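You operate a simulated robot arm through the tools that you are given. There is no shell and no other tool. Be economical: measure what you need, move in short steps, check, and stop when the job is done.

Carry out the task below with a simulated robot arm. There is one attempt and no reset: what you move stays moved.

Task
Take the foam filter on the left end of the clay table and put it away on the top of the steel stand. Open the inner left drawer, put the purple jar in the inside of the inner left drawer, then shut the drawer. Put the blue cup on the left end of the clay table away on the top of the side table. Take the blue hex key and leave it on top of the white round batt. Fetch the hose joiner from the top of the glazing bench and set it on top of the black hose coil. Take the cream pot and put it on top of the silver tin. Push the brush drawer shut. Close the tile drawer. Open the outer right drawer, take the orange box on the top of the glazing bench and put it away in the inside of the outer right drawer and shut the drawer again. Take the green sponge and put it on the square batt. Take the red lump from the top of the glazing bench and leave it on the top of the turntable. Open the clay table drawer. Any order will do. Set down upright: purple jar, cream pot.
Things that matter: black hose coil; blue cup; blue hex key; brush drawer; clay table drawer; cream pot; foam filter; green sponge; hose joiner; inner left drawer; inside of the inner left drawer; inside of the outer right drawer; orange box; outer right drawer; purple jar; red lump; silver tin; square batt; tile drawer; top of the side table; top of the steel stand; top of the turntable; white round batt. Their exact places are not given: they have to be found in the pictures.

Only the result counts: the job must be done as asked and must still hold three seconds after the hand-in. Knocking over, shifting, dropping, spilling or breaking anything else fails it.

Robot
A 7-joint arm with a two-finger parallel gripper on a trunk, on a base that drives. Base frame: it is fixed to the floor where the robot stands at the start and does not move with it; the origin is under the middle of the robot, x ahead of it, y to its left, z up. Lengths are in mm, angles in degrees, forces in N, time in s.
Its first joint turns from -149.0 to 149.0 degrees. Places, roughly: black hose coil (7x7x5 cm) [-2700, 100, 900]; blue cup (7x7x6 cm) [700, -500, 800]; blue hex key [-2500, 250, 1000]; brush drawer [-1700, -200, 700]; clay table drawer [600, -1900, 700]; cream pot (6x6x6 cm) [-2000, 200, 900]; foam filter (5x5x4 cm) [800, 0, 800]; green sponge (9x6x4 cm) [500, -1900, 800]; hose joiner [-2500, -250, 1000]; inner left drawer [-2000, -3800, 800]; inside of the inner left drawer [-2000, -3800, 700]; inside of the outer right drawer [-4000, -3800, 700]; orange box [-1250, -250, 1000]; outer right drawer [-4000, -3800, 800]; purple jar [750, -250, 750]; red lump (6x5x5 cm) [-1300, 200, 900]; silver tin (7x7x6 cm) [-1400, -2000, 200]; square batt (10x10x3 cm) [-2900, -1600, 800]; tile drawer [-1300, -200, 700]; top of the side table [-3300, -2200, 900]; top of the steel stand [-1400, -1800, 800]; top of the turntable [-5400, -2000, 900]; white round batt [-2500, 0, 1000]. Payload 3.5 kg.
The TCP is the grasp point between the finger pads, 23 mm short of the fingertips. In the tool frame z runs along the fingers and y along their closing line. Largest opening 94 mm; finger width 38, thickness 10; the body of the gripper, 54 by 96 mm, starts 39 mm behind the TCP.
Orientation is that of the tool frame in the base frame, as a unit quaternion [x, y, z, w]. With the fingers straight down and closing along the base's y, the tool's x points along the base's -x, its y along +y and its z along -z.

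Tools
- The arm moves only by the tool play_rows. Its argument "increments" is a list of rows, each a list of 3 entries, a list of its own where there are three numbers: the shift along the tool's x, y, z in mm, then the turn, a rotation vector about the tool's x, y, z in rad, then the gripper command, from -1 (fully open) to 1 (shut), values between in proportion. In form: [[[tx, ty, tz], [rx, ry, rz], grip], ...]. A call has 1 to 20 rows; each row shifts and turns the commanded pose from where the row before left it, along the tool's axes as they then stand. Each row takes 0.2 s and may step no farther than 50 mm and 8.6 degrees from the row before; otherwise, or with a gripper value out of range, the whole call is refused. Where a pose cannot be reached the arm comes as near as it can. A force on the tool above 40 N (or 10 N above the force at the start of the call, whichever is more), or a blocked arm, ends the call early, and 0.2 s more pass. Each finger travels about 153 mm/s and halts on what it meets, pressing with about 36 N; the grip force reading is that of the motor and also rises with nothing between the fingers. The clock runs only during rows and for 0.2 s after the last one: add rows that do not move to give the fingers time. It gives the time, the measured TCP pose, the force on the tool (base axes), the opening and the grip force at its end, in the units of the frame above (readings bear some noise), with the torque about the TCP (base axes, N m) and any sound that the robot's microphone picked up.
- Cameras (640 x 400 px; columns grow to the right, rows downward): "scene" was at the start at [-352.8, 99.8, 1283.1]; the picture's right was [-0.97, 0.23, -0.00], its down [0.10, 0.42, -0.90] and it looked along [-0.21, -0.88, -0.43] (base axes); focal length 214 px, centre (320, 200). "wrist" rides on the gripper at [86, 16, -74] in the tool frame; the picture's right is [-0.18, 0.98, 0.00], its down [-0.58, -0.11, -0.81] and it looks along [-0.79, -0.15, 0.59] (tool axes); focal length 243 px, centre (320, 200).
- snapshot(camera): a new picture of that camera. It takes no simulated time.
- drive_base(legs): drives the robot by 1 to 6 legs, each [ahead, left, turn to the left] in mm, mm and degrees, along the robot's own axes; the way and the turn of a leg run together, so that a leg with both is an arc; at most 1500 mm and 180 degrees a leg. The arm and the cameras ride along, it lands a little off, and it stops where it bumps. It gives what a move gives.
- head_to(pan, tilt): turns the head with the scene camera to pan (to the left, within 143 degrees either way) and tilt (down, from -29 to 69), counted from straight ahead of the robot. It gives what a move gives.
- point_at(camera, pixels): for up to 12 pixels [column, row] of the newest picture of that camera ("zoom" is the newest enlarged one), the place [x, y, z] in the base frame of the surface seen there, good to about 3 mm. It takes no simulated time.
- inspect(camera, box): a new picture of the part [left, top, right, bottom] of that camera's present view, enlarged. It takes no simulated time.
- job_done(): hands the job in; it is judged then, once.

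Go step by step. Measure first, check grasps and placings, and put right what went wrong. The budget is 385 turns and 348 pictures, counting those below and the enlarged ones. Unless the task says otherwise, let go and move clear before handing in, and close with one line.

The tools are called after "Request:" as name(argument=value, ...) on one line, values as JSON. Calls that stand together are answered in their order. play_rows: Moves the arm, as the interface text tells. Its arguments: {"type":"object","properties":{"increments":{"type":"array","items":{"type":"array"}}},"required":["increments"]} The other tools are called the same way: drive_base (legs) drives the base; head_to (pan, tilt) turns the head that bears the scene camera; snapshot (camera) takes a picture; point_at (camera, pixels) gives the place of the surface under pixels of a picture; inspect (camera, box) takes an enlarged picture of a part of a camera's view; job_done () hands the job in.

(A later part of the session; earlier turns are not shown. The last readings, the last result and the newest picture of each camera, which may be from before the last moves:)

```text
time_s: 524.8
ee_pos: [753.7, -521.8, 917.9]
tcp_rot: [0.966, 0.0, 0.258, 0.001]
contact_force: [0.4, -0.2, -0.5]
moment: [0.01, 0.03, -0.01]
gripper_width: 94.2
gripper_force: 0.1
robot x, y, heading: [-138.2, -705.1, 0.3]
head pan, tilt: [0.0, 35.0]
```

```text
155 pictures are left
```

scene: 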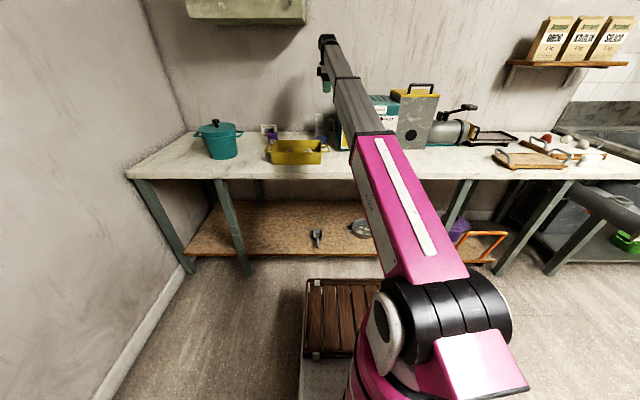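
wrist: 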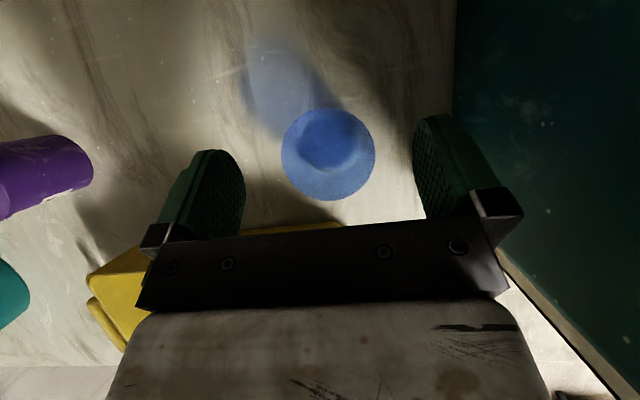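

Centred. Lower the last 76 mm and close.

Request:
play_rows(increments=[[[-19, 0, 33], [0, 0, 0], -1], [[-19, 0, 33], [0, 0, 0], -1], [[0, 0, 0], [0, 0, 0], -0.5], [[0, 0, 0], [0, 0, 0], 0], [[0, 0, 0], [0, 0, 0], 1], [[0, 0, 0], [0, 0, 0], 1]])

Request:
snapshot(camera="wrist")

```text
time_s: 526.2
ee_pos: [756.9, -520.0, 842.1]
tcp_rot: [0.966, -0.001, 0.258, 0.001]
contact_force: [1.0, 0.6, 0.3]
moment: [0.0, 0.02, 0.02]
gripper_width: 64.8
gripper_force: 36.0
robot x, y, heading: [-137.1, -709.3, 0.1]
head pan, tilt: [0.0, 35.0]
```

```text
154 pictures are left
```

wrist: 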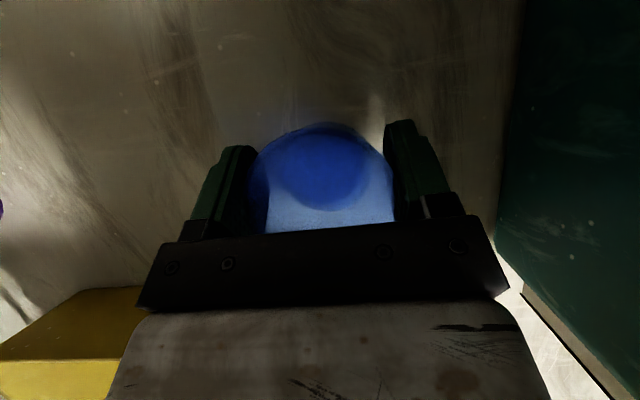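

Gripped (64.8 mm). Lift and back away.

Request:
play_rows(increments=[[[10, 0, -17.3], [0, 0, 0], 1], [[20, 0, -34.6], [0, 0, 0], 1], [[20, 0, -34.6], [0, 0, 0], 1], [[20, 0, -34.6], [0, 0, 0], 1], [[20, 0, -34.6], [0, 0, 0], 1], [[20, 0, -34.6], [0, 0, 0], 1], [[10, 0, -17.3], [0, 0, 0], 1]])

Request:
drive_base(legs=[[-500, 0, 0], [0, -230, 0]])

Request:
snapshot(camera="wrist")

```text
time_s: 527.8
ee_pos: [758.5, -519.5, 1080.5]
tcp_rot: [0.966, 0.0, 0.257, 0.0]
contact_force: [0.7, -0.8, 0.0]
moment: [0.02, -0.02, 0.01]
gripper_width: 64.6
gripper_force: 35.9
robot x, y, heading: [-137.9, -707.1, 0.3]
head pan, tilt: [0.0, 35.0]
```

```text
time_s: 532.0
ee_pos: [275.2, -760.1, 1081.6]
tcp_rot: [0.966, -0.007, 0.258, 0.001]
contact_force: [0.9, 0.9, 0.6]
moment: [-0.02, -0.01, 0.02]
gripper_width: 64.2
gripper_force: 36.2
robot x, y, heading: [-626.0, -934.5, -0.5]
head pan, tilt: [0.0, 35.0]
```

```text
153 pictures are left
```

wrist: 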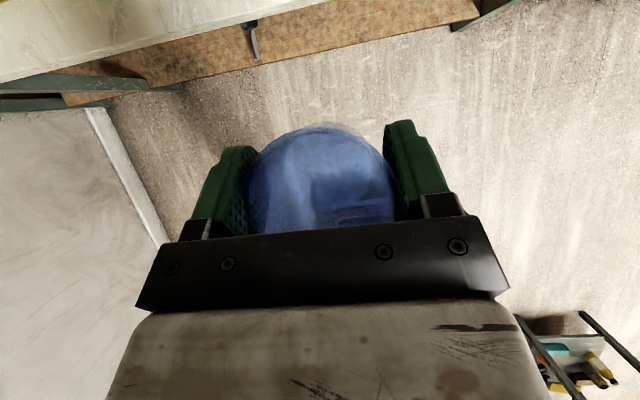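

Cup held. Drive backwards west along the corridor to approach the side table from its free west end.

Request:
drive_base(legs=[[0, 0, 0.5], [-1500, 0, 0], [-1500, 0, 0], [-1070, 0, 0]])

Request:
head_to(pan=-40, tilt=30)

Request:
snapshot(camera="scene")

```text
time_s: 551.7
ee_pos: [-3763.9, -792.2, 1082.1]
tcp_rot: [0.965, 0.042, 0.258, -0.012]
contact_force: [0.1, -0.6, -0.3]
moment: [-0.01, -0.01, -0.01]
gripper_width: 61.9
gripper_force: 35.6
robot x, y, heading: [-4644.2, -1054.3, 5.1]
head pan, tilt: [0.0, 35.0]
```

```text
time_s: 552.8
ee_pos: [-3764.6, -794.2, 1080.1]
tcp_rot: [0.965, 0.042, 0.258, -0.011]
contact_force: [-0.3, 0.1, -0.3]
moment: [0.02, -0.03, -0.02]
gripper_width: 61.9
gripper_force: 35.9
robot x, y, heading: [-4642.7, -1062.0, 5.4]
head pan, tilt: [-40.0, 30.0]
```

```text
152 pictures are left
```

scene: 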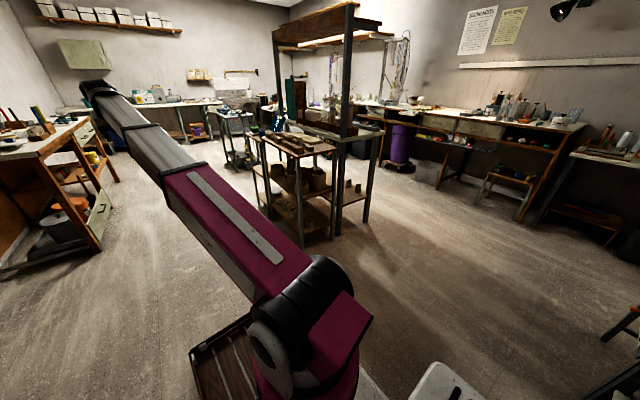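

Grip width shrank to 61.9 — check the cup in the wrist view.

Request:
snapshot(camera="wrist")

```text
151 pictures are left
```

wrist: 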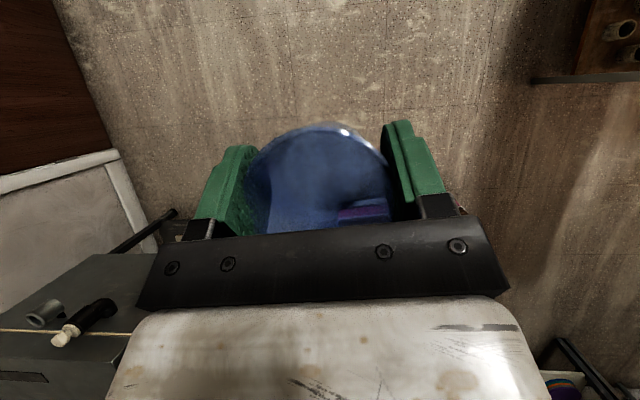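

The cup has crept a little; place it soon. Align and move south to the table's west end.

Request:
drive_base(legs=[[0, 0, -5.4], [0, -1280, 0]])

Request:
head_to(pan=-5, tilt=30)

Request:
snapshot(camera="scene")

Request:
snapshot(camera="wrist")

```text
time_s: 558.1
ee_pos: [-3743.4, -1878.8, 1081.3]
tcp_rot: [0.966, 0.009, 0.257, -0.005]
contact_force: [-1.4, 6.0, 0.2]
moment: [-0.55, -0.05, -0.17]
gripper_width: 61.7
gripper_force: 35.9
robot x, y, heading: [-4639.3, -2083.5, 0.4]
head pan, tilt: [-40.0, 30.0]
stopped in leg 2: the force on the tool passed its limit at 82 N (the readings are from after the stop); the commanded pose is now the measured one
```

```text
time_s: 559.1
ee_pos: [-3744.2, -1879.8, 1080.7]
tcp_rot: [0.966, 0.008, 0.258, -0.005]
contact_force: [-1.1, 10.2, -0.4]
moment: [-0.9, -0.1, -0.32]
gripper_width: 61.7
gripper_force: 36.2
robot x, y, heading: [-4642.7, -2081.8, 0.8]
head pan, tilt: [-5.0, 30.0]
```

```text
150 pictures are left
```

scene: 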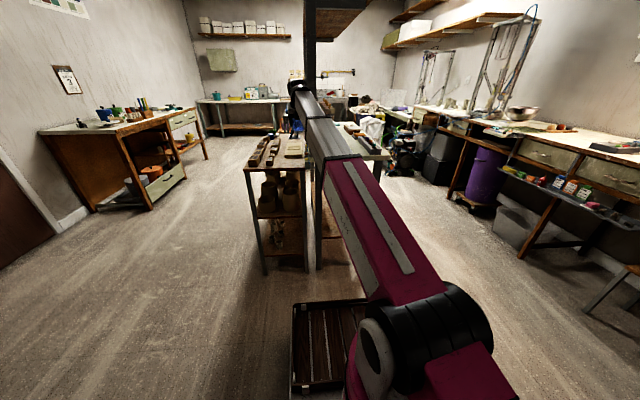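

```text
149 pictures are left
```

wrist: 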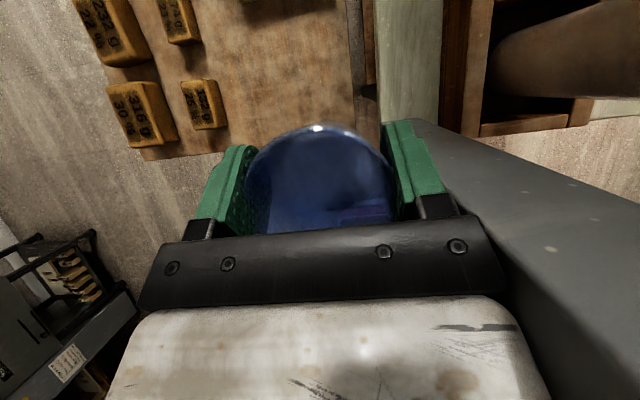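

The tool touched the tall post at the table's NW corner. Back off left, retreat west, then continue south.

Request:
drive_base(legs=[[0, 60, 0], [-220, 0, 0]])

Request:
snapshot(camera="wrist")

Request:
inspect(camera="scene", box=[220, 40, 420, 240])

```text
time_s: 561.4
ee_pos: [-3947.0, -1820.2, 1081.0]
tcp_rot: [0.966, 0.009, 0.257, -0.005]
contact_force: [0.1, -0.1, 0.6]
moment: [0.01, -0.01, 0.03]
gripper_width: 61.3
gripper_force: 36.2
robot x, y, heading: [-4839.5, -2018.0, 0.6]
head pan, tilt: [-5.0, 30.0]
stopped in leg 2: the robot was blocked; the commanded pose is now the measured one
```

```text
148 pictures are left
```

wrist: 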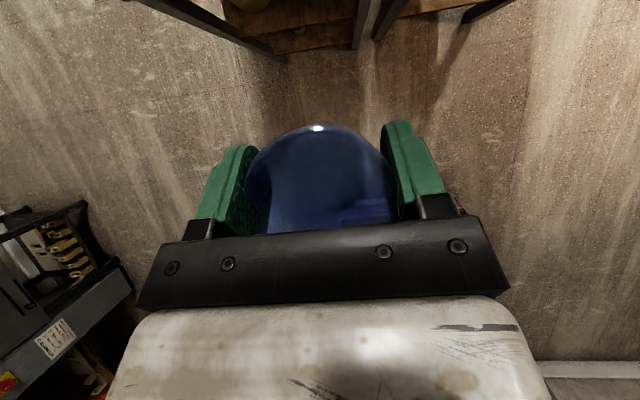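

```text
2.00 times, centred on (320, 140) of scene
```

zoom: 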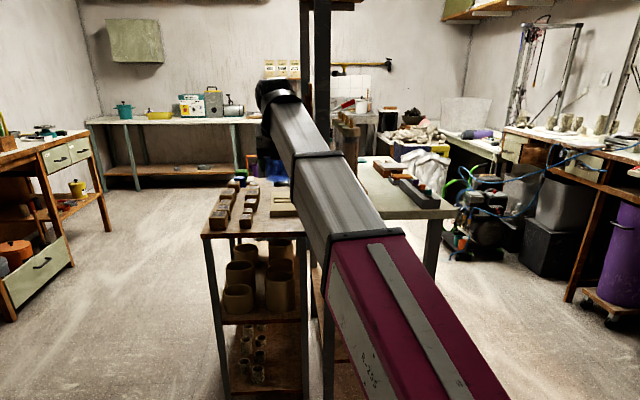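

Move off 20, then right 410, and look at the table's west end.

Request:
drive_base(legs=[[20, 0, 0], [0, -420, 0]])

Request:
head_to(pan=10, tilt=30)

Request:
snapshot(camera="scene")

Request:
snapshot(camera="wrist")

```text
time_s: 563.6
ee_pos: [-3918.0, -2048.6, 1081.0]
tcp_rot: [0.966, 0.008, 0.257, -0.005]
contact_force: [0.3, 0.1, -1.0]
moment: [0.02, 0.01, 0.0]
gripper_width: 61.8
gripper_force: 36.3
robot x, y, heading: [-4814.6, -2245.9, 0.5]
head pan, tilt: [-5.0, 30.0]
stopped in leg 2: the robot was blocked; the commanded pose is now the measured one
```

```text
time_s: 564.3
ee_pos: [-3917.7, -2046.4, 1080.6]
tcp_rot: [0.966, 0.008, 0.257, -0.004]
contact_force: [-0.1, 0.5, 0.5]
moment: [-0.01, 0.01, 0.0]
gripper_width: 61.6
gripper_force: 36.5
robot x, y, heading: [-4811.2, -2246.2, 0.6]
head pan, tilt: [10.0, 30.0]
```

```text
146 pictures are left
```

scene: 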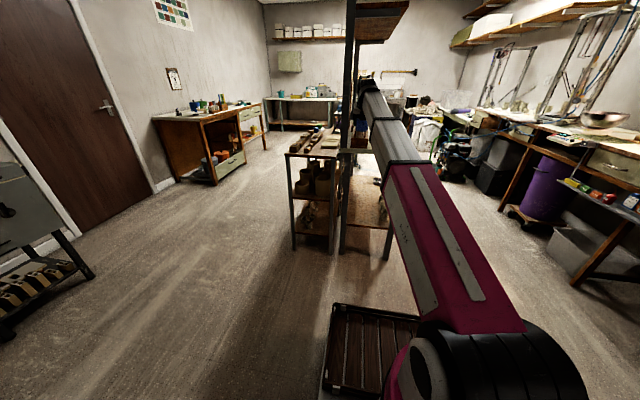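

```text
145 pictures are left
```

wrist: 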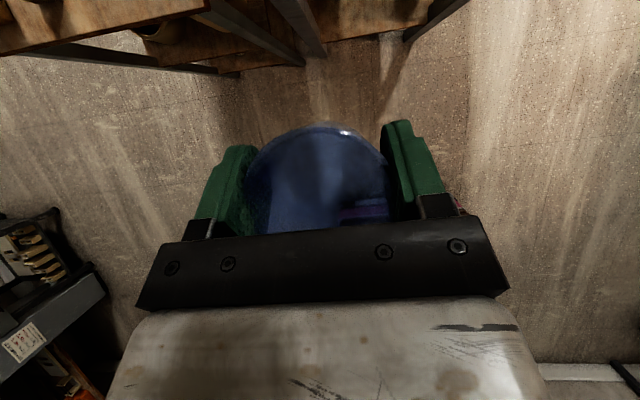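

Blocked by the shelf rack behind. Ahead 70, then right 190.

Request:
drive_base(legs=[[75, 0, -0.5], [0, -190, 0]])

Request:
snapshot(camera="wrist")

Request:
snapshot(camera="scene")

```text
time_s: 566.5
ee_pos: [-3842.3, -2241.5, 1081.2]
tcp_rot: [0.966, 0.005, 0.257, -0.005]
contact_force: [0.4, 0.0, -0.5]
moment: [0.0, 0.0, 0.02]
gripper_width: 61.3
gripper_force: 36.1
robot x, y, heading: [-4737.7, -2438.9, 0.5]
head pan, tilt: [10.0, 30.0]
```

```text
144 pictures are left
```

wrist: 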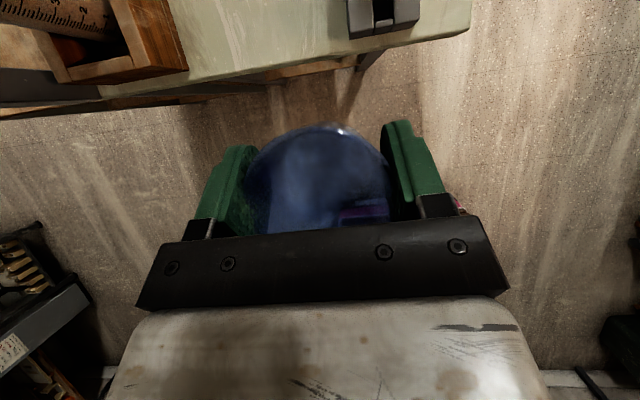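

```text
143 pictures are left
```

scene: 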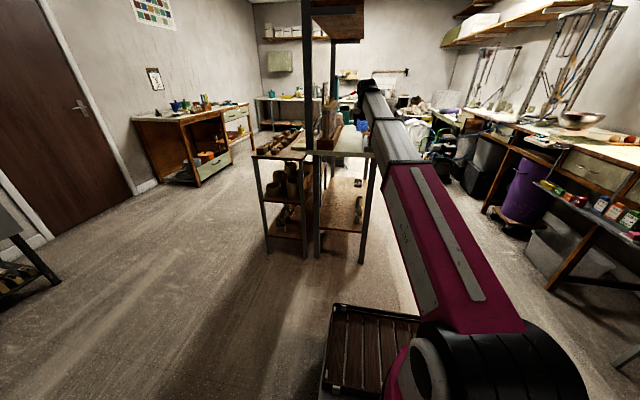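

The free patch of table shows at (260,40). Measuring.

Request:
point_at(camera="wrist", pixels=[[190, 70], [260, 45], [330, 30], [260, 10], [330, 5], [350, 35], [185, 30], [460, 30], [230, 70], [300, 55]])

```text
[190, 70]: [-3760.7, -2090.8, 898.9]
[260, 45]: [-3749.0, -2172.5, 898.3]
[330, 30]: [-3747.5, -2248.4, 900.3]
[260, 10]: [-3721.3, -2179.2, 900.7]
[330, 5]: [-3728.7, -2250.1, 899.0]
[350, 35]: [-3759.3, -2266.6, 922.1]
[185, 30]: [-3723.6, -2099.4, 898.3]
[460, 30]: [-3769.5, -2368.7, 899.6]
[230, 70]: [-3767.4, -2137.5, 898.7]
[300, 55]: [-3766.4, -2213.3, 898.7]
```

Free patch y −2095..−2260 at the west end. Drive left 63 and ahead 140 to put the cup over (-3700,-2178).

Request:
drive_base(legs=[[0, 63, 0], [140, 0, 0]])

Request:
snapshot(camera="wrist")

```text
time_s: 568.4
ee_pos: [-3703.1, -2176.2, 1079.0]
tcp_rot: [0.966, 0.008, 0.258, -0.005]
contact_force: [-0.6, 0.7, -1.3]
moment: [-0.01, 0.0, -0.02]
gripper_width: 61.3
gripper_force: 36.5
robot x, y, heading: [-4600.3, -2370.9, 0.3]
head pan, tilt: [10.0, 30.0]
```

```text
142 pictures are left
```

wrist: 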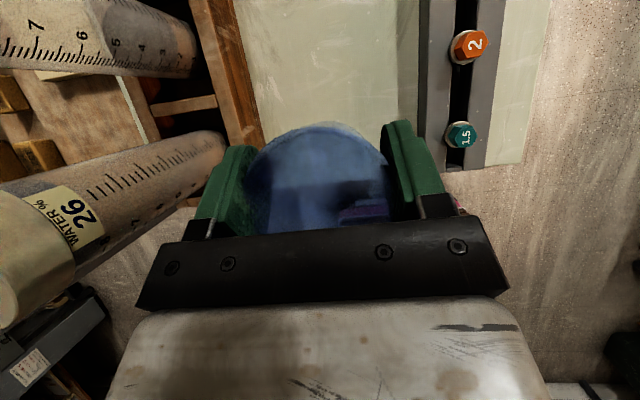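

Tall tubes stand at left; measure clearances before lowering.

Request:
point_at(camera="wrist", pixels=[[200, 150], [120, 190], [60, 230], [220, 60], [245, 130], [260, 60], [330, 100], [420, 100], [400, 20], [150, 40]])

```text
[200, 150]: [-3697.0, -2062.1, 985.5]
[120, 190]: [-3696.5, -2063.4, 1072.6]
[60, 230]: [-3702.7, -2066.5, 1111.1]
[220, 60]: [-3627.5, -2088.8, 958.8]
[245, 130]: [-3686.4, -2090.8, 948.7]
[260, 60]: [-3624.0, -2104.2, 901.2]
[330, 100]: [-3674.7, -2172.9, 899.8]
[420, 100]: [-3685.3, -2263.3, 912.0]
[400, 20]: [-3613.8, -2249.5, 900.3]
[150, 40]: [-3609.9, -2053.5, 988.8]
```

Clearances fine. Lower toward the table.

Request:
play_rows(increments=[[[-20, 0, 34.6], [0, 0, 0], 1], [[-20, 0, 34.6], [0, 0, 0], 1], [[-20, 0, 34.6], [0, 0, 0], 1], [[-4, 0, 6.9], [0, 0, 0], 1], [[0, 0, 0], [0, 0, 0], 1]])

Request:
snapshot(camera="wrist")

Request:
inspect(camera="scene", box=[240, 80, 440, 220])

```text
time_s: 569.6
ee_pos: [-3702.7, -2174.9, 954.3]
tcp_rot: [0.966, 0.008, 0.258, -0.005]
contact_force: [0.1, 0.6, -0.2]
moment: [0.02, -0.01, 0.02]
gripper_width: 61.5
gripper_force: 36.0
robot x, y, heading: [-4600.9, -2376.1, 0.3]
head pan, tilt: [10.0, 30.0]
```

```text
141 pictures are left
```

wrist: 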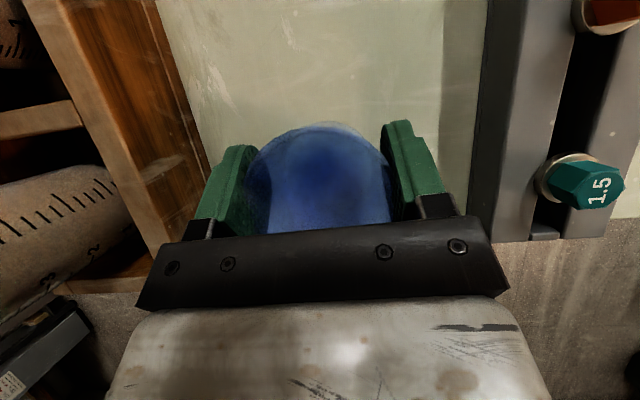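

```text
2.86 times, centred on (340, 150) of scene
```

zoom: 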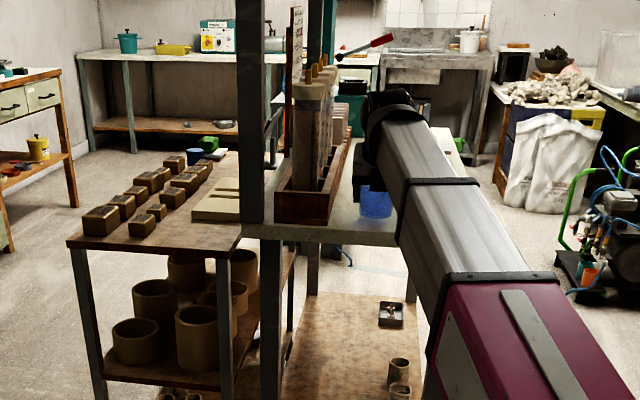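

Cup just above the table (zoom 375,205). Lower in 4-mm rows.

Request:
play_rows(increments=[[[-2, 0, 3.5], [0, 0, 0], 1], [[-2, 0, 3.5], [0, 0, 0], 1], [[-1.5, 0, 2.6], [0, 0, 0], 1], [[0, 0, 0], [0, 0, 0], 1]])

```text
time_s: 570.6
ee_pos: [-3703.7, -2174.4, 943.6]
tcp_rot: [0.966, 0.008, 0.259, -0.005]
contact_force: [0.5, -0.4, -1.1]
moment: [0.0, 0.0, -0.01]
gripper_width: 61.7
gripper_force: 35.8
robot x, y, heading: [-4600.7, -2373.0, 0.3]
head pan, tilt: [10.0, 30.0]
```

Request:
play_rows(increments=[[[-1.5, 0, 2.6], [0, 0, 0], 1], [[-1, 0, 1.7], [0, 0, 0], 1], [[-1, 0, 1.7], [0, 0, 0], 1], [[0, 0, 0], [0, 0, 0], 1]])

```text
time_s: 571.6
ee_pos: [-3703.2, -2173.6, 937.3]
tcp_rot: [0.966, 0.007, 0.258, -0.005]
contact_force: [2.3, 1.4, 30.2]
moment: [0.18, -0.01, -0.01]
gripper_width: 61.9
gripper_force: 35.8
robot x, y, heading: [-4597.2, -2375.0, 0.3]
head pan, tilt: [10.0, 30.0]
```

Contact (30 N). Release gently and withdraw upward-back.

Request:
play_rows(increments=[[[0.5, 0, -0.9], [0, 0, 0], -0.5], [[0, 0, 0], [0, 0, 0], -0.95], [[0, 0, 0], [0, 0, 0], -0.95], [[0, 0, -25], [0, 0, 0], -0.95], [[0, 0, -40], [0, 0, 0], -0.95], [[10, 0, -40], [0, 0, 0], -0.95], [[20, 0, -35], [0, 0, 0], -0.95]])

Request:
snapshot(camera="wrist")

```text
time_s: 573.2
ee_pos: [-3749.0, -2178.1, 1073.0]
tcp_rot: [0.966, 0.007, 0.258, -0.005]
contact_force: [0.7, 0.1, -0.5]
moment: [0.02, 0.0, 0.02]
gripper_width: 91.8
gripper_force: 0.0
robot x, y, heading: [-4597.8, -2371.2, 0.5]
head pan, tilt: [10.0, 30.0]
```

```text
139 pictures are left
```

wrist: 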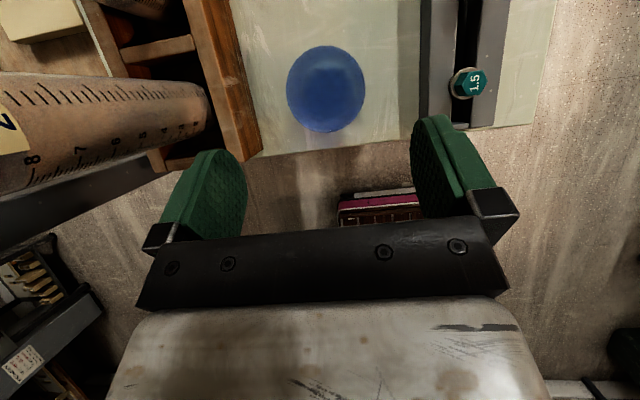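

Cup stands on the side table. Check the turntable (base bumped that table earlier) with the head camera.

Request:
head_to(pan=140, tilt=35)

Request:
snapshot(camera="scene")

```text
time_s: 575.3
ee_pos: [-3748.7, -2176.9, 1072.5]
tcp_rot: [0.966, 0.008, 0.258, -0.005]
contact_force: [-0.2, -0.1, -0.8]
moment: [-0.06, 0.01, 0.03]
gripper_width: 91.8
gripper_force: 0.1
robot x, y, heading: [-4601.4, -2375.3, 0.3]
head pan, tilt: [140.0, 35.0]
```

```text
138 pictures are left
```

scene: 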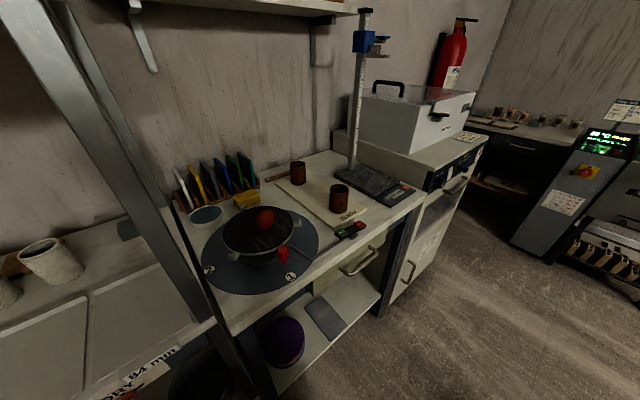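

Lump still in place. Now fetch the purple jar: go north then east.

Request:
drive_base(legs=[[-140, 0, 0], [0, 1390, 0]])

Request:
head_to(pan=0, tilt=35)

```text
time_s: 583.1
ee_pos: [-3910.1, -788.3, 1072.2]
tcp_rot: [0.966, 0.013, 0.259, -0.007]
contact_force: [-0.4, -0.4, -0.9]
moment: [0.01, 0.0, -0.01]
gripper_width: 91.5
gripper_force: 0.1
robot x, y, heading: [-4759.4, -996.3, 1.0]
head pan, tilt: [140.0, 35.0]
```

```text
time_s: 585.4
ee_pos: [-3909.9, -787.9, 1073.1]
tcp_rot: [0.966, 0.012, 0.257, -0.006]
contact_force: [-0.2, 0.5, 1.7]
moment: [-0.02, 0.0, 0.02]
gripper_width: 91.5
gripper_force: 0.1
robot x, y, heading: [-4758.7, -996.7, 1.2]
head pan, tilt: [0.0, 35.0]
```

Turn the tool straight down with closing along the arm direction, then drive east.

Request:
play_rows(increments=[[[0, 0, 0], [0, -0.131, 0], -0.5], [[0, 0, 0], [0, -0.131, 0], -0.5], [[0, 0, 0], [0, -0.131, 0], -0.5], [[0, 0, 0], [0, -0.131, 0], -0.5], [[0, 0, 0], [0, 0, 0.144], -0.5], [[0, 0, 0], [0, 0, 0.144], -0.5], [[0, 0, 0], [0, 0, 0.144], -0.5], [[0, 0, 0], [0, 0, 0.144], -0.5], [[0, 0, 0], [0, 0, 0.144], -0.5], [[0, 0, 0], [0, 0, 0.144], -0.5], [[0, 0, 0], [0, 0, 0.144], -0.5], [[0, 0, 0], [0, 0, 0.144], -0.5], [[0, 0, 0], [0, 0, 0.144], -0.5], [[0, 0, 0], [0, 0, 0.144], -0.5], [[0, 0, 0], [0, 0, 0.13], -0.5]])

Request:
drive_base(legs=[[0, 0, -1.2], [1500, 0, 0], [1500, 0, 0], [1150, 0, 0]])

Request:
snapshot(camera="scene")

```text
time_s: 588.6
ee_pos: [-3909.6, -788.6, 1072.6]
tcp_rot: [0.716, -0.698, -0.003, -0.001]
contact_force: [0.3, 0.1, 0.7]
moment: [0.02, 0.0, 0.0]
gripper_width: 70.4
gripper_force: 0.0
robot x, y, heading: [-4758.1, -994.4, 1.3]
head pan, tilt: [0.0, 35.0]
```

```text
time_s: 608.7
ee_pos: [217.0, -909.1, 1073.3]
tcp_rot: [-0.697, 0.717, 0.003, 0.002]
contact_force: [-1.2, -0.1, 0.6]
moment: [0.02, -0.01, 0.01]
gripper_width: 70.6
gripper_force: 0.0
robot x, y, heading: [-643.2, -1068.8, -2.2]
head pan, tilt: [0.0, 35.0]
```

```text
137 pictures are left
```

scene: 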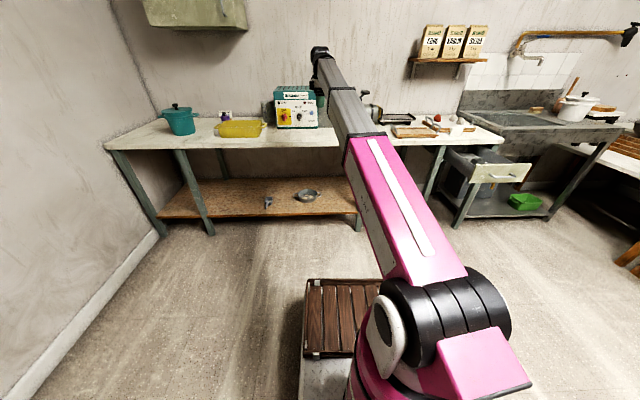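

Request:
drive_base(legs=[[0, 0, 2.2], [0, 560, 0], [500, 0, 0]])

Request:
snapshot(camera="wrist")

```text
time_s: 615.0
ee_pos: [718.6, -287.6, 1073.9]
tcp_rot: [0.715, -0.7, -0.003, -0.001]
contact_force: [-0.9, -0.2, 0.3]
moment: [-0.03, 0.02, 0.0]
gripper_width: 70.5
gripper_force: 0.1
robot x, y, heading: [-130.6, -488.1, 0.8]
head pan, tilt: [0.0, 35.0]
```

```text
136 pictures are left
```

wrist: 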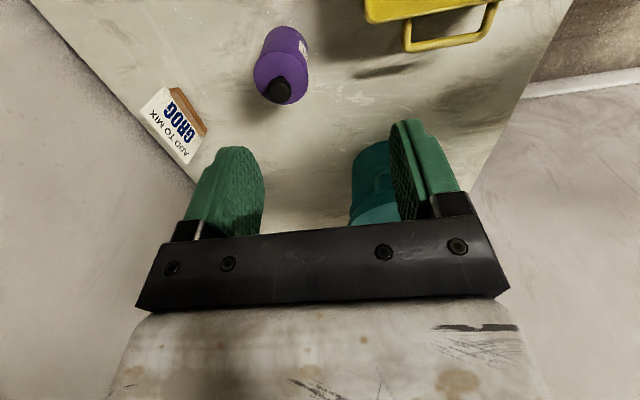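

The jar is at (281,65). Measuring it.

Request:
inspect(camera="wrist", box=[220, 10, 380, 110])

Request:
point_at(camera="wrist", pixels=[[279, 88], [262, 68], [303, 70], [280, 62], [285, 32], [270, 90], [450, 40], [380, 8]])

```text
4.00 times, centred on (300, 60) of wrist
```

zoom: 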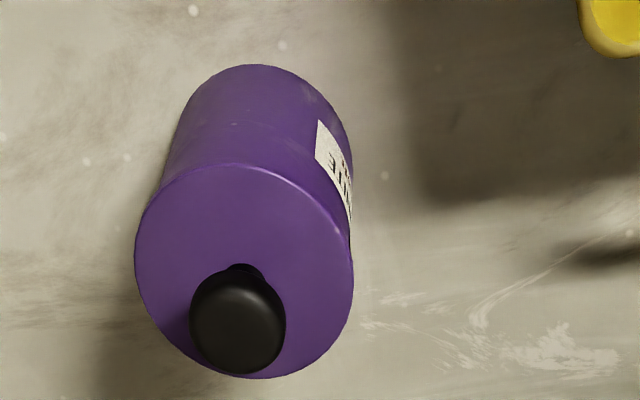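

```text
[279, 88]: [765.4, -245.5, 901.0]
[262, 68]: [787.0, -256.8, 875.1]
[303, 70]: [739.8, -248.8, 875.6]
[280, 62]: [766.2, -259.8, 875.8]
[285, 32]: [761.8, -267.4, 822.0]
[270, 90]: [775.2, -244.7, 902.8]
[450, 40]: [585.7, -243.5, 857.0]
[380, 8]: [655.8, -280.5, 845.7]
```

Jar centre ≈(764,-246), lid top 876, knob 902. Descend to z≈867 (palm just above knob) and grip.

Request:
play_rows(increments=[[[-20.5, -23, 10], [0, 0, 0], -0.6], [[-20.5, -23, 10], [0, 0, 0], -0.6], [[0, 0, 40], [0, 0, 0], -0.6], [[0, 0, 40], [0, 0, 0], -0.6], [[0, 0, 40], [0, 0, 0], -0.6]])

Request:
snapshot(camera="wrist")

Request:
point_at(camera="wrist", pixels=[[318, 120], [300, 130], [335, 120], [318, 100]])

```text
time_s: 616.1
ee_pos: [765.3, -247.1, 931.2]
tcp_rot: [0.714, -0.7, -0.004, -0.001]
contact_force: [0.5, -0.1, -0.2]
moment: [0.0, 0.01, 0.01]
gripper_width: 74.9
gripper_force: 0.0
robot x, y, heading: [-130.9, -485.8, 0.6]
head pan, tilt: [0.0, 35.0]
```

```text
134 pictures are left
```

wrist: 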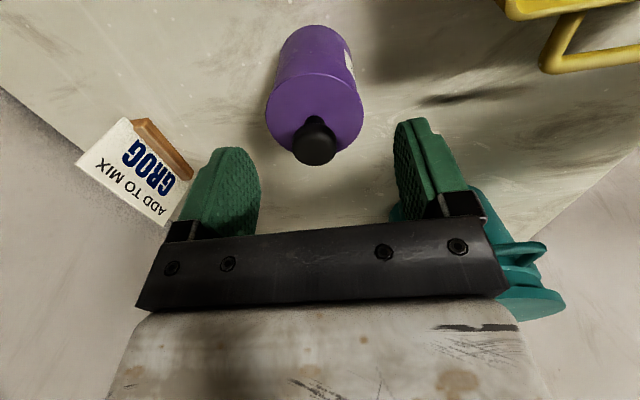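

```text
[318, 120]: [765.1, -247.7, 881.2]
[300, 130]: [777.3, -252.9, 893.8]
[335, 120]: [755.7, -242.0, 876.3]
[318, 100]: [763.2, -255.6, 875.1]
```

Centred. Descend 64 and close.

Request:
play_rows(increments=[[[0, 0, 35], [0, 0, 0], -0.6], [[0, 0, 27], [0, 0, 0], -0.6], [[0, 0, 0], [0, 0, 0], -0.2], [[0, 0, 0], [0, 0, 0], 1], [[0, 0, 0], [0, 0, 0], 1]])

Request:
snapshot(camera="wrist")

```text
time_s: 617.4
ee_pos: [763.5, -244.7, 870.2]
tcp_rot: [0.714, -0.7, -0.003, -0.001]
contact_force: [4.1, -0.5, 13.8]
moment: [0.05, 0.05, 0.01]
gripper_width: 59.6
gripper_force: 35.5
robot x, y, heading: [-131.8, -487.1, 0.9]
head pan, tilt: [0.0, 35.0]
```

```text
133 pictures are left
```

wrist: 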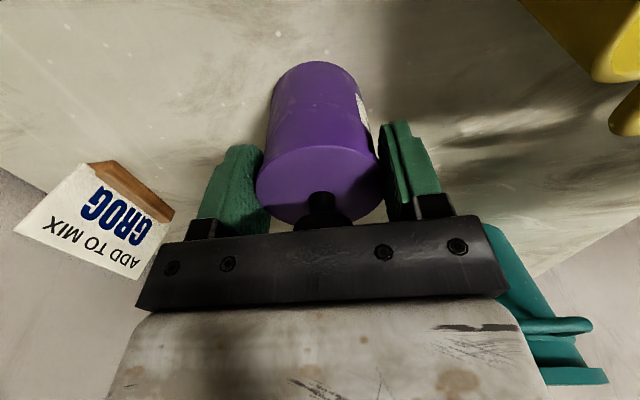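

Gripped at 59.6 mm. Lift and check.

Request:
play_rows(increments=[[[0, 0, -15], [0, 0, 0], 1], [[0, 0, -25], [0, 0, 0], 1], [[0, 0, -40], [0, 0, 0], 1], [[0, 0, -40], [0, 0, 0], 1], [[0, 0, -40], [0, 0, 0], 1], [[0, 0, -40], [0, 0, 0], 1]])

Request:
snapshot(camera="wrist")

Request:
snapshot(camera="scene")

```text
time_s: 618.8
ee_pos: [764.6, -242.7, 1071.1]
tcp_rot: [0.715, -0.699, -0.004, -0.002]
contact_force: [0.1, 0.0, -1.6]
moment: [0.01, 0.01, 0.01]
gripper_width: 59.7
gripper_force: 35.9
robot x, y, heading: [-134.9, -488.3, 0.7]
head pan, tilt: [0.0, 35.0]
```

```text
132 pictures are left
```

wrist: 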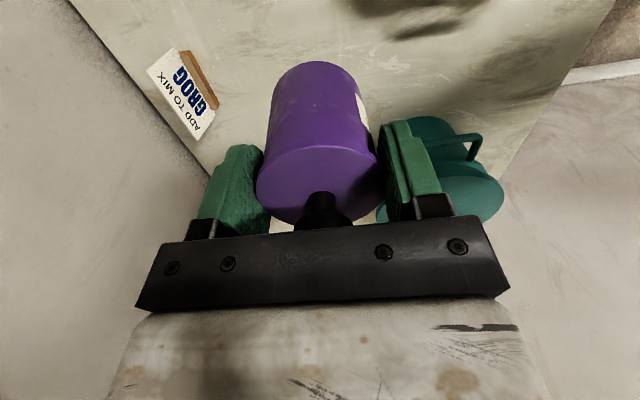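

```text
131 pictures are left
```

scene: 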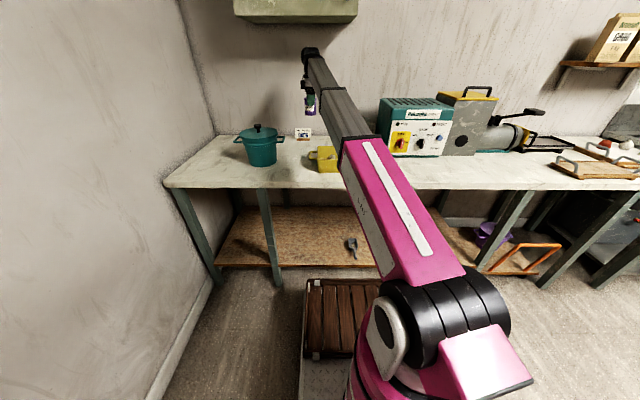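

Jar lifted whole. Drive back, then south.

Request:
drive_base(legs=[[-465, 0, -0.7], [0, -1480, 0], [0, -480, 0]])

```text
time_s: 631.0
ee_pos: [289.2, -2241.7, 1069.2]
tcp_rot: [-0.703, 0.711, 0.003, 0.001]
contact_force: [0.6, -0.6, -2.0]
moment: [-0.03, 0.03, 0.0]
gripper_width: 59.7
gripper_force: 36.3
robot x, y, heading: [-614.3, -2458.9, -1.3]
head pan, tilt: [0.0, 35.0]
```

Request:
drive_base(legs=[[0, 0, 1.3], [-1470, 0, 0]])

```text
time_s: 638.6
ee_pos: [-1175.5, -2227.3, 1069.2]
tcp_rot: [0.708, -0.706, -0.004, -0.001]
contact_force: [-0.8, -0.5, -1.6]
moment: [-0.01, -0.03, 0.0]
gripper_width: 59.3
gripper_force: 36.2
robot x, y, heading: [-2079.6, -2451.4, -0.3]
head pan, tilt: [0.0, 35.0]
```

Request:
drive_base(legs=[[0, 0, -90]])

Request:
snapshot(camera="scene")

Request:
inspect(camera="scene", box=[240, 70, 440, 210])

```text
time_s: 642.8
ee_pos: [-1851.8, -3356.7, 1069.9]
tcp_rot: [0.001, 1.0, 0.001, 0.003]
contact_force: [0.0, -0.7, -1.1]
moment: [0.03, 0.04, 0.0]
gripper_width: 59.5
gripper_force: 36.2
robot x, y, heading: [-2077.8, -2453.7, -90.5]
head pan, tilt: [0.0, 35.0]
```

```text
130 pictures are left
```

scene: 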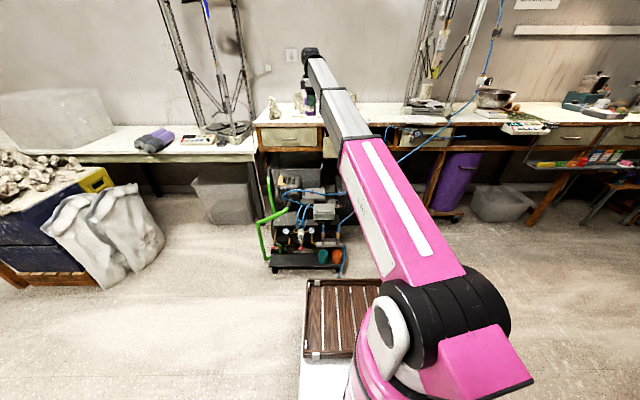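

```text
2.86 times, centred on (340, 140) of scene
```

zoom: 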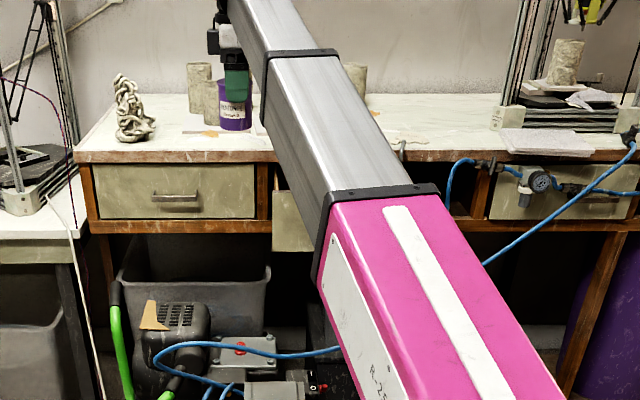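

Shift the tool right 160 mm to bring it in line with the open drawer, then look down.

Request:
play_rows(increments=[[[40, 0, 0], [0, 0, 0], 1], [[40, 0, 0], [0, 0, 0], 1], [[40, 0, 0], [0, 0, 0], 1], [[40, 0, 0], [0, 0, 0], 1]])

Request:
drive_base(legs=[[110, 0, 0.5]])

Request:
snapshot(camera="wrist")

```text
time_s: 643.8
ee_pos: [-2014.0, -3356.5, 1065.0]
tcp_rot: [0.0, 1.0, 0.001, 0.003]
contact_force: [-0.3, -0.8, -2.2]
moment: [0.04, 0.02, -0.01]
gripper_width: 59.4
gripper_force: 35.6
robot x, y, heading: [-2077.5, -2456.9, -90.2]
head pan, tilt: [0.0, 35.0]
```

```text
time_s: 645.0
ee_pos: [-2008.8, -3467.0, 1065.7]
tcp_rot: [-0.003, 1.0, 0.002, 0.004]
contact_force: [-0.9, -0.3, -2.6]
moment: [-0.01, 0.0, 0.0]
gripper_width: 59.4
gripper_force: 36.0
robot x, y, heading: [-2079.8, -2567.6, -90.4]
head pan, tilt: [0.0, 35.0]
```

```text
128 pictures are left
```

wrist: 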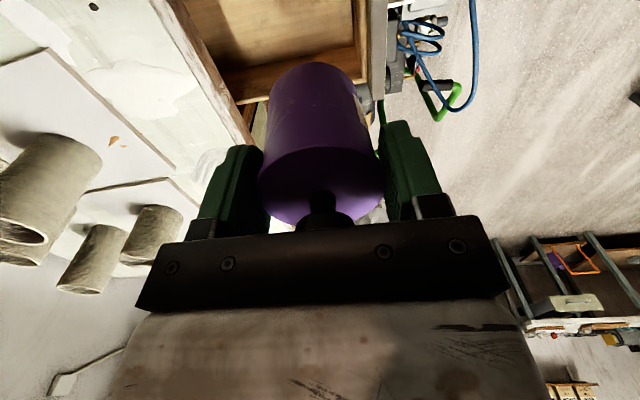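

Request:
point_at(camera="wrist", pixels=[[270, 40], [240, 85], [360, 50], [372, 40], [215, 50], [230, 20], [255, 70], [390, 60]])

```text
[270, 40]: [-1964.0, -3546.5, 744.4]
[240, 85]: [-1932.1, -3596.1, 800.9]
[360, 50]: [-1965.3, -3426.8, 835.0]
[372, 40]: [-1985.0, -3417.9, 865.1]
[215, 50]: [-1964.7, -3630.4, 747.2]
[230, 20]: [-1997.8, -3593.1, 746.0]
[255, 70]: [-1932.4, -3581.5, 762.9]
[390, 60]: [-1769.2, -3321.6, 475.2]
```

Interior: x from −1932, front inner face y −3420, floor 746. Target (-2030,-3493). Move and descend.

Request:
play_rows(increments=[[[21, -26, 0], [0, 0, 0], 1], [[0, 0, 45], [0, 0, 0], 1], [[0, 0, 45], [0, 0, 0], 1], [[0, 0, 45], [0, 0, 0], 1], [[0, 0, 45], [0, 0, 0], 1], [[0, 0, 30], [0, 0, 0], 1]])

Request:
snapshot(camera="wrist")

Request:
inspect(camera="scene", box=[240, 70, 440, 210])

```text
time_s: 646.4
ee_pos: [-2027.1, -3494.6, 853.3]
tcp_rot: [-0.002, 1.0, 0.001, 0.004]
contact_force: [-0.1, 0.3, -1.2]
moment: [-0.03, 0.02, -0.02]
gripper_width: 59.6
gripper_force: 36.1
robot x, y, heading: [-2080.4, -2563.2, -90.3]
head pan, tilt: [0.0, 35.0]
```

```text
127 pictures are left
```

wrist: 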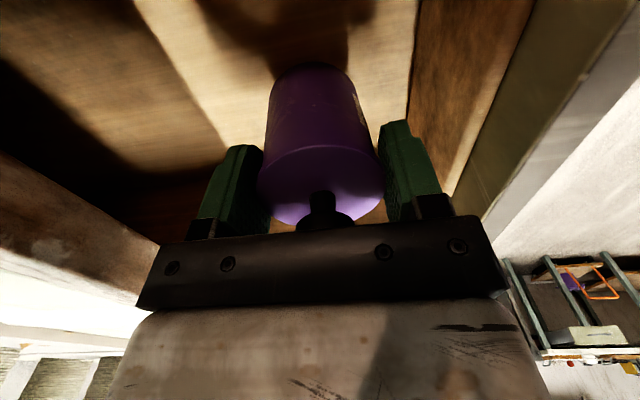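

```text
2.86 times, centred on (340, 140) of scene
```

zoom: 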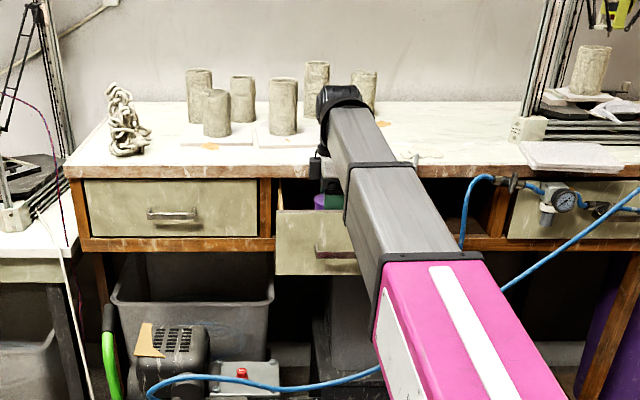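

Inside the drawer. Lower to contact.

Request:
play_rows(increments=[[[0, 0, 20], [0, 0, 0], 1], [[0, 0, 8], [0, 0, 0], 1], [[0, 0, 3], [0, 0, 0], 1], [[0, 0, 3], [0, 0, 0], 1], [[0, 0, 0], [0, 0, 0], 1]])

```text
time_s: 647.6
ee_pos: [-2028.0, -3492.2, 819.6]
tcp_rot: [-0.003, 1.0, 0.002, 0.003]
contact_force: [0.2, -0.1, -1.0]
moment: [0.02, 0.0, -0.02]
gripper_width: 59.7
gripper_force: 35.8
robot x, y, heading: [-2078.0, -2563.2, -90.1]
head pan, tilt: [0.0, 35.0]
```

Request:
play_rows(increments=[[[0, 0, 2], [0, 0, 0], 1], [[0, 0, 2], [0, 0, 0], 1], [[0, 0, 2], [0, 0, 0], 1], [[0, 0, 0], [0, 0, 0], 1]])

```text
time_s: 648.6
ee_pos: [-2028.2, -3491.3, 815.5]
tcp_rot: [-0.002, 1.0, 0.001, 0.004]
contact_force: [-0.7, -1.6, 31.0]
moment: [0.26, -0.22, 0.0]
gripper_width: 59.8
gripper_force: 35.9
robot x, y, heading: [-2078.2, -2566.5, -90.1]
head pan, tilt: [0.0, 35.0]
```

Contact. Release and lift straight out.

Request:
play_rows(increments=[[[0, 0, -1], [0, 0, 0], -0.4], [[0, 0, 0], [0, 0, 0], -0.65], [[0, 0, 0], [0, 0, 0], -0.65], [[0, 0, -20], [0, 0, 0], -0.65], [[0, 0, -40], [0, 0, 0], -0.65], [[0, 0, -45], [0, 0, 0], -0.65], [[0, 0, -45], [0, 0, 0], -0.65], [[0, 0, -45], [0, 0, 0], -0.65], [[0, 0, -40], [0, 0, 0], -0.65]])

Request:
snapshot(camera="wrist")

```text
time_s: 650.6
ee_pos: [-2029.5, -3490.8, 1052.6]
tcp_rot: [-0.003, 1.0, 0.002, 0.004]
contact_force: [0.3, -0.6, -0.9]
moment: [-0.01, 0.0, -0.01]
gripper_width: 77.6
gripper_force: 0.0
robot x, y, heading: [-2076.9, -2560.3, -90.3]
head pan, tilt: [0.0, 35.0]
```

```text
125 pictures are left
```

wrist: 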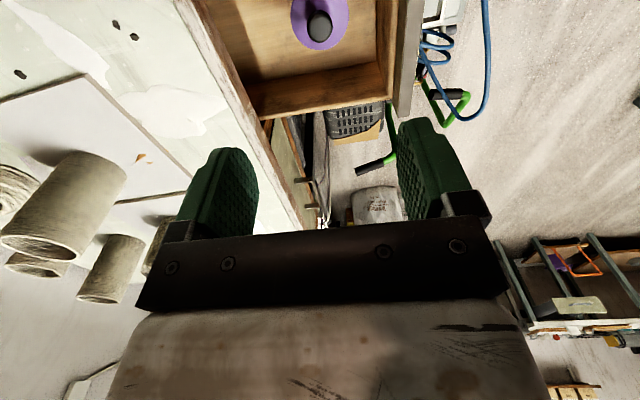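

Jar stands in the drawer. Back off 95, retract the arm, and level the tool with fingers closed.

Request:
drive_base(legs=[[-95, 0, 0]])

Request:
play_rows(increments=[[[3, 40, 0], [0, 0, 0], 1], [[3, 40, 0], [0, 0, 0], 1], [[3, 40, 0], [0, 0, 0], 1], [[3, 30, 0], [0, 0, 0], 1], [[0, 0, 0], [0.143, 0, 0], 1], [[0, 0, 0], [0.143, 0, 0], 1], [[0, 0, 0], [0.143, 0, 0], 1], [[0, 0, 0], [0.143, 0, 0], 1], [[0, 0, 0], [0.143, 0, 0], 1], [[0, 0, 0], [0.143, 0, 0], 1], [[0, 0, 0], [0.143, 0, 0], 1], [[0, 0, 0], [0.143, 0, 0], 1], [[0, 0, 0], [0.143, 0, 0], 1], [[0, 0, 0], [0.143, 0, 0], 1], [[0, 0, 0], [0.141, 0, 0], 1]])

Request:
play_rows(increments=[[[0, 42, 0], [0, 0, 0], 1], [[0, 42, 0], [0, 0, 0], 1], [[0, 42, 0], [0, 0, 0], 1], [[0, 42, 0], [0, 0, 0], 1], [[0, 42, 0], [0, 0, 0], 1]])

Request:
snapshot(camera="wrist")

```text
time_s: 651.7
ee_pos: [-2030.7, -3396.4, 1053.1]
tcp_rot: [-0.002, 1.0, 0.002, 0.004]
contact_force: [-0.1, -0.8, 0.3]
moment: [0.0, 0.01, -0.01]
gripper_width: 77.5
gripper_force: 0.1
robot x, y, heading: [-2074.9, -2467.3, -90.7]
head pan, tilt: [0.0, 35.0]
```

```text
time_s: 654.9
ee_pos: [-2043.6, -3245.3, 1053.5]
tcp_rot: [0.001, 0.708, -0.707, 0.004]
contact_force: [-0.1, 0.1, -0.4]
moment: [0.02, 0.0, -0.01]
gripper_width: 0.0
gripper_force: 35.8
robot x, y, heading: [-2080.3, -2468.6, -90.7]
head pan, tilt: [0.0, 35.0]
```

```text
time_s: 656.1
ee_pos: [-2048.3, -3244.4, 835.8]
tcp_rot: [0.099, 0.713, -0.691, 0.067]
contact_force: [1.1, -0.8, 1.6]
moment: [0.05, 0.01, -0.06]
gripper_width: 0.0
gripper_force: 35.3
robot x, y, heading: [-2074.9, -2465.1, -90.4]
head pan, tilt: [0.0, 35.0]
```

```text
124 pictures are left
```

wrist: 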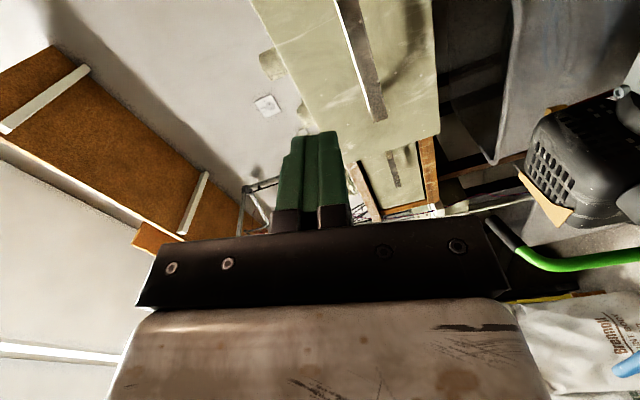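

Request:
point_at(camera="wrist", pixels=[[330, 100], [300, 90], [340, 120], [372, 100], [380, 40], [425, 60], [290, 40]])

```text
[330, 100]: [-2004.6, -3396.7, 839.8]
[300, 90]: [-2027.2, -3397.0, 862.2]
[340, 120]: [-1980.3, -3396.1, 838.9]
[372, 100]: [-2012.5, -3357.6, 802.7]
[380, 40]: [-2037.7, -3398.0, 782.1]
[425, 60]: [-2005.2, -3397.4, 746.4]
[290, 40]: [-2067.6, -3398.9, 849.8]
```

Panel front at y −3397; fingertips at z 836 above the handle. Drive 122 forward to near contact, then push slowly with the arm.

Request:
drive_base(legs=[[122, 0, 0]])

Request:
play_rows(increments=[[[0, 0, 6], [0, 0, 0], 1], [[0, 0, 8], [0, 0, 0], 1], [[0, 0, 10], [0, 0, 0], 1], [[0, 0, 10], [0, 0, 0], 1], [[0, 0, 10], [0, 0, 0], 1], [[0, 0, 10], [0, 0, 0], 1], [[0, 0, 10], [0, 0, 0], 1], [[0, 0, 10], [0, 0, 0], 1], [[0, 0, 10], [0, 0, 0], 1], [[0, 0, 10], [0, 0, 0], 1]])

Request:
inspect(camera="scene", box=[240, 70, 440, 210])

```text
time_s: 657.4
ee_pos: [-2044.3, -3367.2, 841.4]
tcp_rot: [0.002, 0.709, -0.706, 0.002]
contact_force: [1.1, -0.4, 0.4]
moment: [0.0, -0.01, 0.02]
gripper_width: 0.3
gripper_force: 35.7
robot x, y, heading: [-2077.5, -2594.0, -90.6]
head pan, tilt: [0.0, 35.0]
```

```text
time_s: 659.6
ee_pos: [-2045.7, -3462.4, 840.5]
tcp_rot: [0.003, 0.708, -0.706, 0.003]
contact_force: [0.3, 0.3, -0.6]
moment: [0.0, 0.01, 0.0]
gripper_width: 0.0
gripper_force: 35.3
robot x, y, heading: [-2078.6, -2596.4, -90.5]
head pan, tilt: [0.0, 35.0]
```

```text
2.86 times, centred on (340, 140) of scene
```

zoom: 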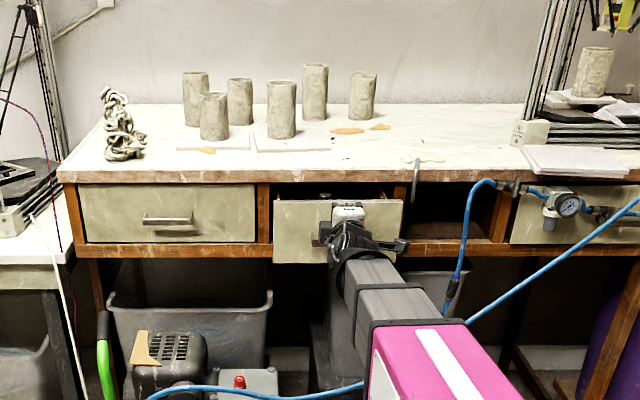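

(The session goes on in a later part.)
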